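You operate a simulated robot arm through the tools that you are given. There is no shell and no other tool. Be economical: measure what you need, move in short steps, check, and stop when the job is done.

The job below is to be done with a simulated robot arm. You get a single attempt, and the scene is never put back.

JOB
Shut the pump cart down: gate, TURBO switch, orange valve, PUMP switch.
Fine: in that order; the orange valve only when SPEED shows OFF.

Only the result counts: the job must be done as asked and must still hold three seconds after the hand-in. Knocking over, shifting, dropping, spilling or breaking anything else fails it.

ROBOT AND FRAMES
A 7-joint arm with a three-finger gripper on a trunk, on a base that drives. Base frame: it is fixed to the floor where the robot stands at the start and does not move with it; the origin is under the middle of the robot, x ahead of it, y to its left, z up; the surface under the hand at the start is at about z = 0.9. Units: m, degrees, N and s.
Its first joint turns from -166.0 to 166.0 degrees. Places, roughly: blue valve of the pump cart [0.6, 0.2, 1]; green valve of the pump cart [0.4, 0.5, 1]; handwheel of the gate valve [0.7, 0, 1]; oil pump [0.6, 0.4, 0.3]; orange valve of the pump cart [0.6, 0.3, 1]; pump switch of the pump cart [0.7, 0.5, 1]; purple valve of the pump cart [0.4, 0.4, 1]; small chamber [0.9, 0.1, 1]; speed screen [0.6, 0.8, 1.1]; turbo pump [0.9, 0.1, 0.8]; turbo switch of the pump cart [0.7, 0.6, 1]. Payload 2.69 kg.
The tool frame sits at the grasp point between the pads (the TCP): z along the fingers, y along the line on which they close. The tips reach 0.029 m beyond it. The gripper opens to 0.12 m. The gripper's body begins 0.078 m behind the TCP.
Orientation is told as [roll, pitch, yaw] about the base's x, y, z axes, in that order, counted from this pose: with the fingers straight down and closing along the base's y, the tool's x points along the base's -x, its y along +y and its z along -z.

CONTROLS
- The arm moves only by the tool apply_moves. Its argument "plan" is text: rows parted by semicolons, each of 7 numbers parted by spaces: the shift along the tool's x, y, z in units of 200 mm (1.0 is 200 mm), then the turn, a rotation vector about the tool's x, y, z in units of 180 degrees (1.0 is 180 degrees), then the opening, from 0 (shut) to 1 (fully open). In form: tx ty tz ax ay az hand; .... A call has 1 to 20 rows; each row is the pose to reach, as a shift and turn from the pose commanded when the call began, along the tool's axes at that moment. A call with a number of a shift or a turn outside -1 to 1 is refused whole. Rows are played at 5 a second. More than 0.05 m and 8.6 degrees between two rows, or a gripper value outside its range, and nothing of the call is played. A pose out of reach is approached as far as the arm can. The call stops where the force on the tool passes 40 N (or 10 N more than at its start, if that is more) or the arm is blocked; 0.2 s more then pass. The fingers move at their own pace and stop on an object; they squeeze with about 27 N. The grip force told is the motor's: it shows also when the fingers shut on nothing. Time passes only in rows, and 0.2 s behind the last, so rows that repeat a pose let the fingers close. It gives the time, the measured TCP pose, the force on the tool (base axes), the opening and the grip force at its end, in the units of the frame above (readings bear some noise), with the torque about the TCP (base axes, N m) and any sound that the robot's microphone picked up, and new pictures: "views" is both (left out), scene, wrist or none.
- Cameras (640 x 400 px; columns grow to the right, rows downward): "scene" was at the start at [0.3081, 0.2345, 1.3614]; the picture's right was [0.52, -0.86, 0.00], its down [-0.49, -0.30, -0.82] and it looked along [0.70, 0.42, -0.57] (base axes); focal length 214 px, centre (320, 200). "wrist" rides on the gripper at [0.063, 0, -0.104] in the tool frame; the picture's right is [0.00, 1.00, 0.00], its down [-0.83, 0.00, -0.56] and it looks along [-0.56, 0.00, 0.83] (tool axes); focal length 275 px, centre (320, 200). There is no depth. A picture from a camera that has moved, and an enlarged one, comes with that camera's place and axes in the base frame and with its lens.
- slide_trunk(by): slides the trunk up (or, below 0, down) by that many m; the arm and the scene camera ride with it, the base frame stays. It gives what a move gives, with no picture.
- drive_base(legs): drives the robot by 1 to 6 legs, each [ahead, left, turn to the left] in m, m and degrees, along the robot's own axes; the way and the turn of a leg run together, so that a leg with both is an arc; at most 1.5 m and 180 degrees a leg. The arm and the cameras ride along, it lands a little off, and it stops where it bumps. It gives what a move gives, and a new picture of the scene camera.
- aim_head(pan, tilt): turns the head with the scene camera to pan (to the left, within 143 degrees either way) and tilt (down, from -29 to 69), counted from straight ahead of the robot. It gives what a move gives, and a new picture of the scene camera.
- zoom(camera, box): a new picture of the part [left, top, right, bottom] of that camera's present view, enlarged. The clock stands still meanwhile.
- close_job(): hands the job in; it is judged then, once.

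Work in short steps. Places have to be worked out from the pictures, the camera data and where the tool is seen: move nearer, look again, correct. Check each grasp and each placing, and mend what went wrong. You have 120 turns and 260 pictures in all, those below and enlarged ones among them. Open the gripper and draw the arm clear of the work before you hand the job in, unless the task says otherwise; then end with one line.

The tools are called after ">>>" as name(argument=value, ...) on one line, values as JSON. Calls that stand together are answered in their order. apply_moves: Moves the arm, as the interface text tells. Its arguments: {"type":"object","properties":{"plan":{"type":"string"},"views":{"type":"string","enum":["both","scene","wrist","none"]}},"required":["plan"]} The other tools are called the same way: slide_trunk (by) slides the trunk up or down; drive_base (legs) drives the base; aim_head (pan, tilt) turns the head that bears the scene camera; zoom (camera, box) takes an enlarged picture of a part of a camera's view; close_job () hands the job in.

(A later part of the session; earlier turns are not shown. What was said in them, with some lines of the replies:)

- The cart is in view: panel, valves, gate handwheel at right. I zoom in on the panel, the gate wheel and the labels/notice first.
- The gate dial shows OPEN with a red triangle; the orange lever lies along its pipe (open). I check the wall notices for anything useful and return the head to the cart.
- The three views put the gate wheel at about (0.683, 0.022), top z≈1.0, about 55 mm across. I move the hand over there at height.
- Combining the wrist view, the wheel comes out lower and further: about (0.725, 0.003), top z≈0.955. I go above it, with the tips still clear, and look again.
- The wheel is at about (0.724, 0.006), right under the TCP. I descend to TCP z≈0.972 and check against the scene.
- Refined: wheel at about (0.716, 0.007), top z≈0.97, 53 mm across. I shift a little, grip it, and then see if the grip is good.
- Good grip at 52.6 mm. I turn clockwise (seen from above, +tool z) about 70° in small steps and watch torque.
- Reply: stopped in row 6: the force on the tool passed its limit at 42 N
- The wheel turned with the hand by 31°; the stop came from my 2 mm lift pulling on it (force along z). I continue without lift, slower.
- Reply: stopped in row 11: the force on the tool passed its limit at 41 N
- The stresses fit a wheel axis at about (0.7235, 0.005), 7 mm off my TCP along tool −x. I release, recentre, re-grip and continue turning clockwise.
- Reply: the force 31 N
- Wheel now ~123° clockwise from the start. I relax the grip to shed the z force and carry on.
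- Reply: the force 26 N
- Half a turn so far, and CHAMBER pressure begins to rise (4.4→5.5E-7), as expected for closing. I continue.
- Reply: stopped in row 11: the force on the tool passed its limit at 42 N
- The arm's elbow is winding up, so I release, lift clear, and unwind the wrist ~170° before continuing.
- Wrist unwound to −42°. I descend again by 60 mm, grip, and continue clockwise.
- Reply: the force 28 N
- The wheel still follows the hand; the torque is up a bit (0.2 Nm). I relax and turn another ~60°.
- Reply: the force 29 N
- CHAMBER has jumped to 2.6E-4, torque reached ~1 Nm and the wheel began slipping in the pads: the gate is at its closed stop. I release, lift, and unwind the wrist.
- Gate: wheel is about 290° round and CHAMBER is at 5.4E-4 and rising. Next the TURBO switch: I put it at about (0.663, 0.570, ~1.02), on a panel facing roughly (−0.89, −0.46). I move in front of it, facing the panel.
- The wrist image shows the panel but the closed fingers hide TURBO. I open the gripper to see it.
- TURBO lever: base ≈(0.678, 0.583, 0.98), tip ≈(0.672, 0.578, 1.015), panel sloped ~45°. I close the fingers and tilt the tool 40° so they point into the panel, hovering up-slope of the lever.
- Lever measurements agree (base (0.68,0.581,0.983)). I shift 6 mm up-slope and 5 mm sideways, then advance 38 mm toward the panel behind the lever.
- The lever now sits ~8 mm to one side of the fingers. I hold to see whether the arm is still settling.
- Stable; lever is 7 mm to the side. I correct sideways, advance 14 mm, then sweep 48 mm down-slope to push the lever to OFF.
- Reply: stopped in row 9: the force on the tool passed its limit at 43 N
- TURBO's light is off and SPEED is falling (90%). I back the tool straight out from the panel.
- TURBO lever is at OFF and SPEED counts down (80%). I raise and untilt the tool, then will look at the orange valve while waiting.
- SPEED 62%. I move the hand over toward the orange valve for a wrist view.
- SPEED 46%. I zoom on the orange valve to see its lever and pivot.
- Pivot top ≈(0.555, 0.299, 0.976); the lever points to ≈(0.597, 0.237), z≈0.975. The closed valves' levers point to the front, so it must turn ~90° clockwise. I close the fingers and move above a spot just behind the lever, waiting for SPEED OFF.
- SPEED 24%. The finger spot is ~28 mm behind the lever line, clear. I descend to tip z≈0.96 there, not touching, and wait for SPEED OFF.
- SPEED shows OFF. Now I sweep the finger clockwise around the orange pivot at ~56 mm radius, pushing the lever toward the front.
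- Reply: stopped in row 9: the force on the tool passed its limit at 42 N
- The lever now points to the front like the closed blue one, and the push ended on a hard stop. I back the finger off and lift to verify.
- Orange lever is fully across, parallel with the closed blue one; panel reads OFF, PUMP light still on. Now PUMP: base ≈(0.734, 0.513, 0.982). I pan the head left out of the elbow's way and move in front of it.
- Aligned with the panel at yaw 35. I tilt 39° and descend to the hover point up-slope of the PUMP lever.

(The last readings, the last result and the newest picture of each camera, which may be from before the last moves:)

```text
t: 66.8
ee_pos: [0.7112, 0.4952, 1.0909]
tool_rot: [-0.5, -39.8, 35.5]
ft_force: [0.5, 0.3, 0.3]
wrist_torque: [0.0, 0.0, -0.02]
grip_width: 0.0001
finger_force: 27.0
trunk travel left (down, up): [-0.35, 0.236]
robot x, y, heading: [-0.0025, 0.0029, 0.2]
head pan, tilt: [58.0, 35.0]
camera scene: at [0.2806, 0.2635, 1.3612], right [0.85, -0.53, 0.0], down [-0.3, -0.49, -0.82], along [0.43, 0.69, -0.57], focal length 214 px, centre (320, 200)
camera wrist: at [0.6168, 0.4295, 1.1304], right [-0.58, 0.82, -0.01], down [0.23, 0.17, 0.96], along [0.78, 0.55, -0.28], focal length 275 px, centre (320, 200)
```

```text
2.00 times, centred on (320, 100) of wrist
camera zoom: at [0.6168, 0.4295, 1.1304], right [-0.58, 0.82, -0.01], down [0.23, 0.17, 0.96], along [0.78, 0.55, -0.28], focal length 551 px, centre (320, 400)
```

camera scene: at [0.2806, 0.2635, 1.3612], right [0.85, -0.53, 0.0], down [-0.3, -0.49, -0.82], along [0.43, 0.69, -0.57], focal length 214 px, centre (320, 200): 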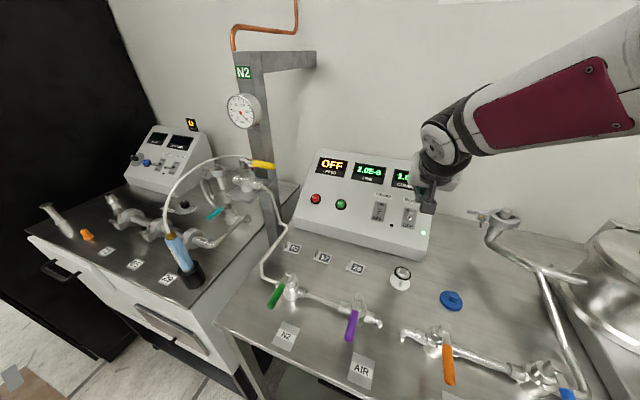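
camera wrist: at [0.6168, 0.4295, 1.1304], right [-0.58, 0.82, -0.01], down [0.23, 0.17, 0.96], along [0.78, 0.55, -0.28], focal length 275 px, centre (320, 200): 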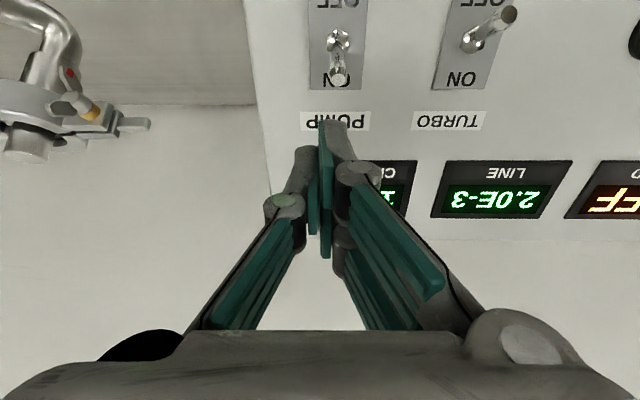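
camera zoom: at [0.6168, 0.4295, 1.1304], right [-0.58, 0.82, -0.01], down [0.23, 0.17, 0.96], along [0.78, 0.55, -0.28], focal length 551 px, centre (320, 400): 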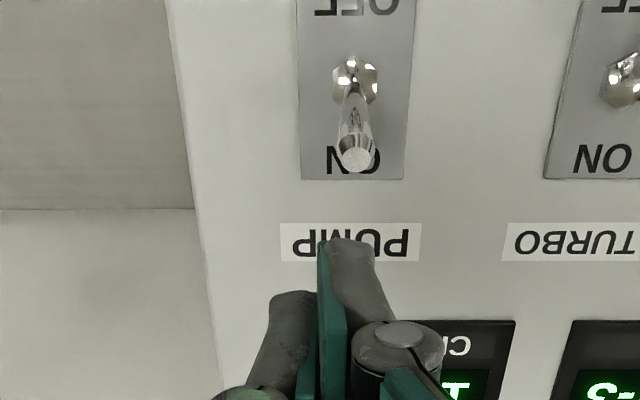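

PUMP base refined to about (0.727, 0.518, 0.982): I shift 10 mm sideways, 5 mm down-slope and advance 48 mm behind the lever, then check.

>>> apply_moves(plan=".025 .052 0 0 0 0 0;.025 .052 .07 0 0 0 0;.025 .052 .14 0 0 0 0;.025 .052 .2 0 0 0 0;.025 .052 .24 0 0 0 0;.025 .052 .24 0 0 0 0", views="wrist")

>>> zoom(camera="wrist", box=[200, 0, 440, 200])

>>> zoom(camera="scene", box=[290, 140, 490, 265])

```text
t: 68.2
ee_pos: [0.7268, 0.5192, 1.0517]
tool_rot: [-0.7, -39.8, 35.5]
ft_force: [-0.2, 0.2, 0.1]
wrist_torque: [0.03, 0.02, 0.02]
grip_width: 0.0001
finger_force: 26.8
trunk travel left (down, up): [-0.35, 0.236]
robot x, y, heading: [0.0015, -0.0016, 0.0]
head pan, tilt: [58.0, 35.0]
camera wrist: at [0.6327, 0.4534, 1.0918], right [-0.58, 0.82, -0.01], down [0.23, 0.17, 0.96], along [0.78, 0.55, -0.28], focal length 275 px, centre (320, 200)
```

wrist: 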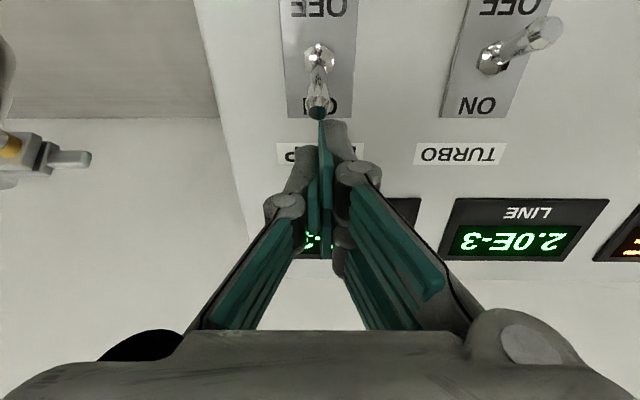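

```text
2.00 times, centred on (320, 100) of wrist
camera zoom: at [0.6327, 0.4534, 1.0918], right [-0.58, 0.82, -0.01], down [0.23, 0.17, 0.96], along [0.78, 0.55, -0.28], focal length 551 px, centre (320, 400)
```

zoom: 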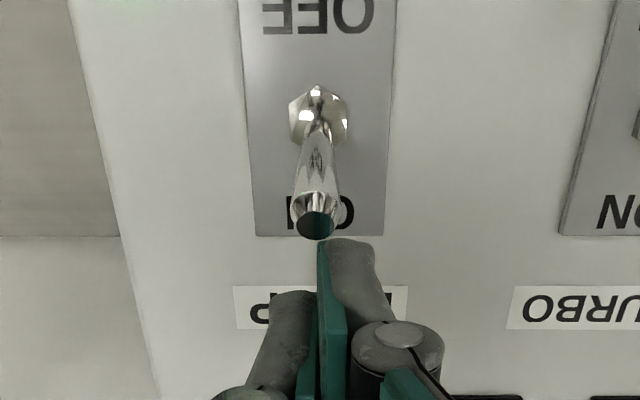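

```text
3.20 times, centred on (390, 202) of scene
camera zoom: at [0.2805, 0.2636, 1.3612], right [0.85, -0.53, 0.0], down [-0.3, -0.49, -0.82], along [0.43, 0.69, -0.57], focal length 686 px, centre (96, 192)
```

zoom: 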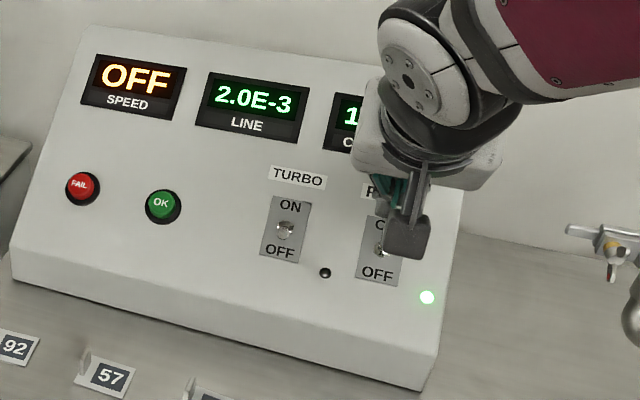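

Position mirrors the TURBO push. I advance 5 mm more and sweep down-slope ~40 mm.

>>> apply_moves(plan="0 0 .022 0 0 0 0;.03 0 .022 0 0 0 0;.06 0 .022 0 0 0 0;.09 0 .022 0 0 0 0;.12 0 .022 0 0 0 0;.145 0 .022 0 0 0 0;.17 0 .022 0 0 0 0;.19 0 .022 0 0 0 0;.21 0 .022 0 0 0 0")

>>> zoom(camera="scene", box=[290, 140, 490, 265])

```text
t: 69.8
ee_pos: [0.7121, 0.5077, 1.0336]
tool_rot: [-0.1, -40.8, 35.3]
ft_force: [0.5, 0.6, 0.4]
wrist_torque: [0.02, 0.01, 0.0]
grip_width: 0.0001
finger_force: 27.0
trunk travel left (down, up): [-0.35, 0.236]
robot x, y, heading: [-0.0008, -0.0008, 0.0]
head pan, tilt: [58.0, 35.0]
stopped in row 8: the force on the tool passed its limit at 44 N (the readings are from after the stop); the commanded pose is now the measured one
camera scene: at [0.2809, 0.2638, 1.3611], right [0.85, -0.53, 0.0], down [-0.3, -0.49, -0.82], along [0.43, 0.69, -0.57], focal length 214 px, centre (320, 200)
camera wrist: at [0.6183, 0.4413, 1.0722], right [-0.58, 0.82, 0.0], down [0.21, 0.16, 0.96], along [0.79, 0.56, -0.27], focal length 275 px, centre (320, 200)
```

scene: 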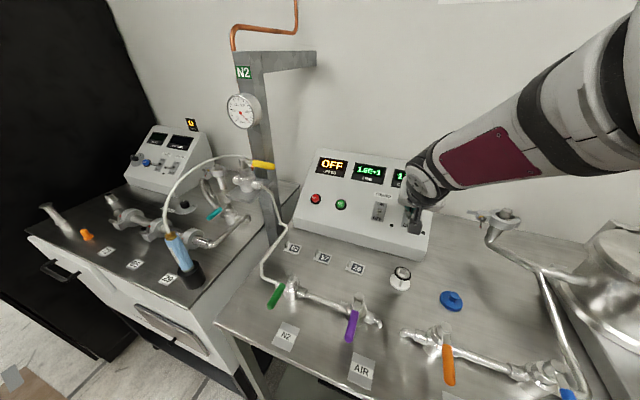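
wrist: 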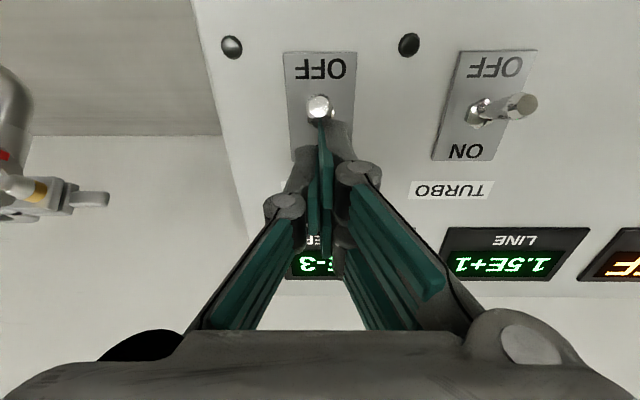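

```text
3.20 times, centred on (390, 202) of scene
camera zoom: at [0.2809, 0.2638, 1.3611], right [0.85, -0.53, 0.0], down [-0.3, -0.49, -0.82], along [0.43, 0.69, -0.57], focal length 686 px, centre (96, 192)
```

zoom: 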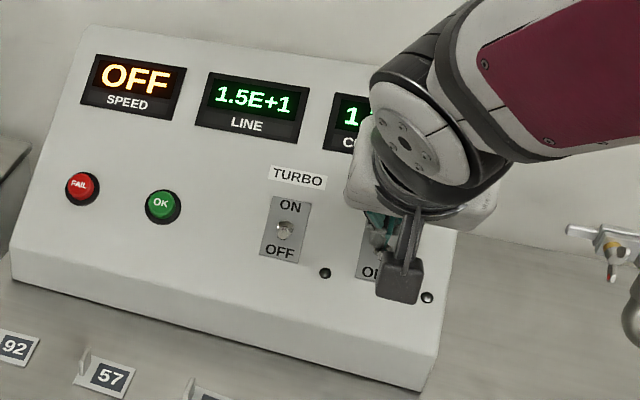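

PUMP light is out; LINE rises while CHAMBER stays low. I back straight out and lift clear.

>>> apply_moves(plan="0 0 -.1 0 0 0 0;0 0 -.25 0 0 0 0;0 0 -.45 0 0 0 0;-.08 0 -.55 0 0 0 0;-.16 0 -.65 0 0.044 0 0;-.24 0 -.75 0 .089 0 0;-.24 0 -.75 0 .133 0 0;-.24 0 -.75 0 .178 0 0;-.24 0 -.75 0 .214 0 0;-.24 0 -.75 0 .214 0 1;-.24 0 -.75 0 .214 0 1")

>>> zoom(camera="scene", box=[290, 140, 490, 265])

>>> zoom(camera="wrist", box=[180, 20, 500, 220])

>>> aim_head(pan=25, tilt=45)

```text
t: 72.2
ee_pos: [0.6619, 0.4721, 1.178]
tool_rot: [-0.2, -2.1, 35.2]
ft_force: [-0.1, 0.1, -0.5]
wrist_torque: [-0.01, -0.04, 0.0]
grip_width: 0.1195
finger_force: 0.1
trunk travel left (down, up): [-0.35, 0.236]
robot x, y, heading: [0.0039, 0.0011, -0.0]
head pan, tilt: [58.0, 35.0]
camera scene: at [0.2808, 0.2638, 1.3612], right [0.85, -0.53, 0.0], down [-0.3, -0.49, -0.82], along [0.43, 0.69, -0.57], focal length 214 px, centre (320, 200)
camera wrist: at [0.6071, 0.4334, 1.2796], right [-0.58, 0.81, 0.0], down [0.66, 0.47, 0.59], along [0.48, 0.34, -0.81], focal length 275 px, centre (320, 200)
```

scene: 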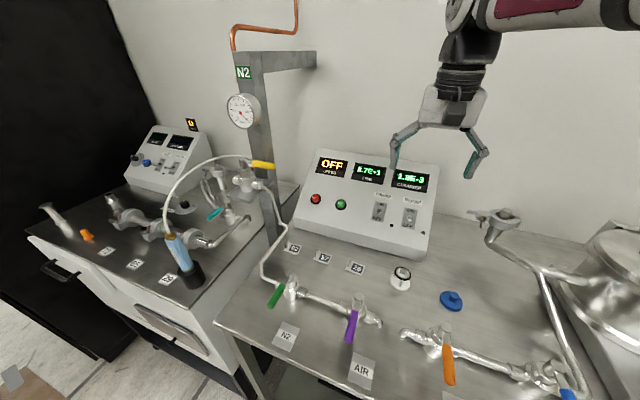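
wrist: 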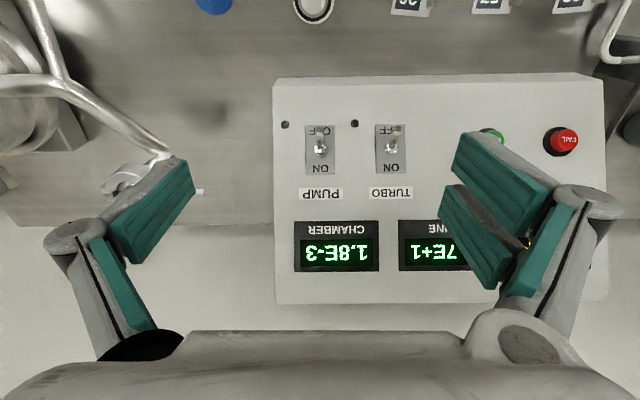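

```text
3.20 times, centred on (390, 202) of scene
camera zoom: at [0.2808, 0.2638, 1.3612], right [0.85, -0.53, 0.0], down [-0.3, -0.49, -0.82], along [0.43, 0.69, -0.57], focal length 686 px, centre (96, 192)
```

zoom: 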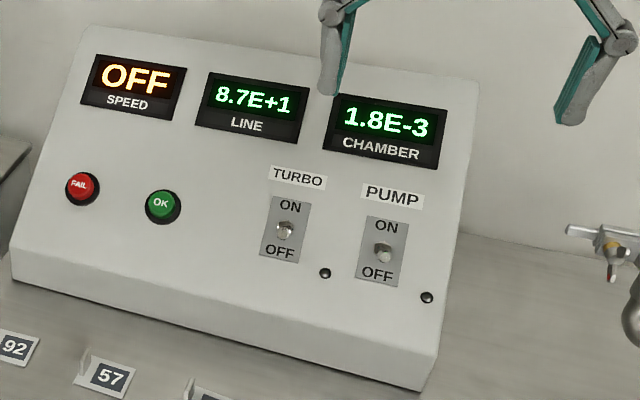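

```text
2.00 times, centred on (340, 120) of wrist
camera zoom: at [0.6071, 0.4334, 1.2796], right [-0.58, 0.81, 0.0], down [0.66, 0.47, 0.59], along [0.48, 0.34, -0.81], focal length 551 px, centre (280, 360)
```

zoom: 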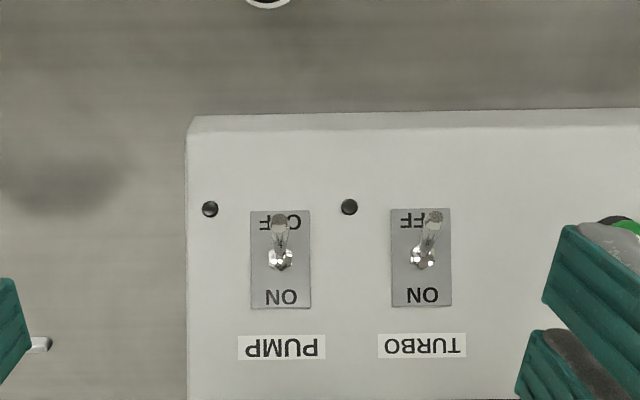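

```text
t: 73.2
ee_pos: [0.6619, 0.4717, 1.1779]
tool_rot: [-0.1, -2.1, 35.2]
ft_force: [-0.3, -0.1, 0.8]
wrist_torque: [0.02, -0.02, 0.01]
grip_width: 0.1199
finger_force: 0.1
trunk travel left (down, up): [-0.35, 0.236]
robot x, y, heading: [0.0026, 0.0008, 0.0]
head pan, tilt: [25.0, 45.0]
camera scene: at [0.3078, 0.2235, 1.3464], right [0.42, -0.91, 0.0], down [-0.64, -0.3, -0.71], along [0.64, 0.3, -0.71], focal length 214 px, centre (320, 200)
```

scene: 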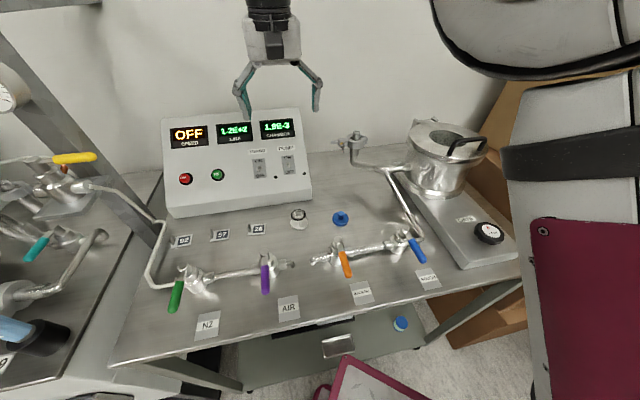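

Both switches are at OFF, the lights are out, the orange lever is across and the gate is closed. I lift the open hand a further 10 cm clear before handing in.

>>> apply_moves(plan=".1 0 -.15 0 0 0 1;.2 0 -.3 0 0 0 1;.3 0 -.45 0 0 0 1;.3 0 -.45 0 0 0 1", views="scene")

```text
t: 74.2
ee_pos: [0.6094, 0.4357, 1.2663]
tool_rot: [-0.1, -2.2, 35.2]
ft_force: [0.8, 0.0, -0.7]
wrist_torque: [-0.04, 0.01, -0.02]
grip_width: 0.1201
finger_force: 0.0
trunk travel left (down, up): [-0.35, 0.236]
robot x, y, heading: [-0.0018, 0.0008, 0.1]
head pan, tilt: [25.0, 45.0]
camera scene: at [0.3079, 0.2235, 1.3463], right [0.42, -0.91, 0.0], down [-0.64, -0.3, -0.71], along [0.64, 0.3, -0.71], focal length 214 px, centre (320, 200)
```

scene: 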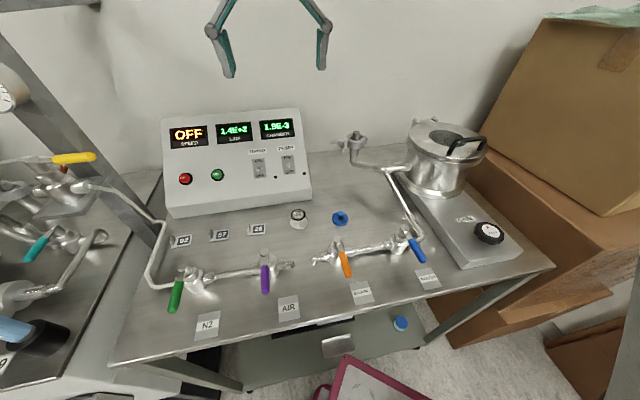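

Everything is in its final state and the arm is clear, so I hand the job in.

>>> close_job()

```text
The job is handed in.
```

The pump cart is shut down in the order asked: gate closed, TURBO off, orange valve closed once SPEED showed OFF, then PUMP off.
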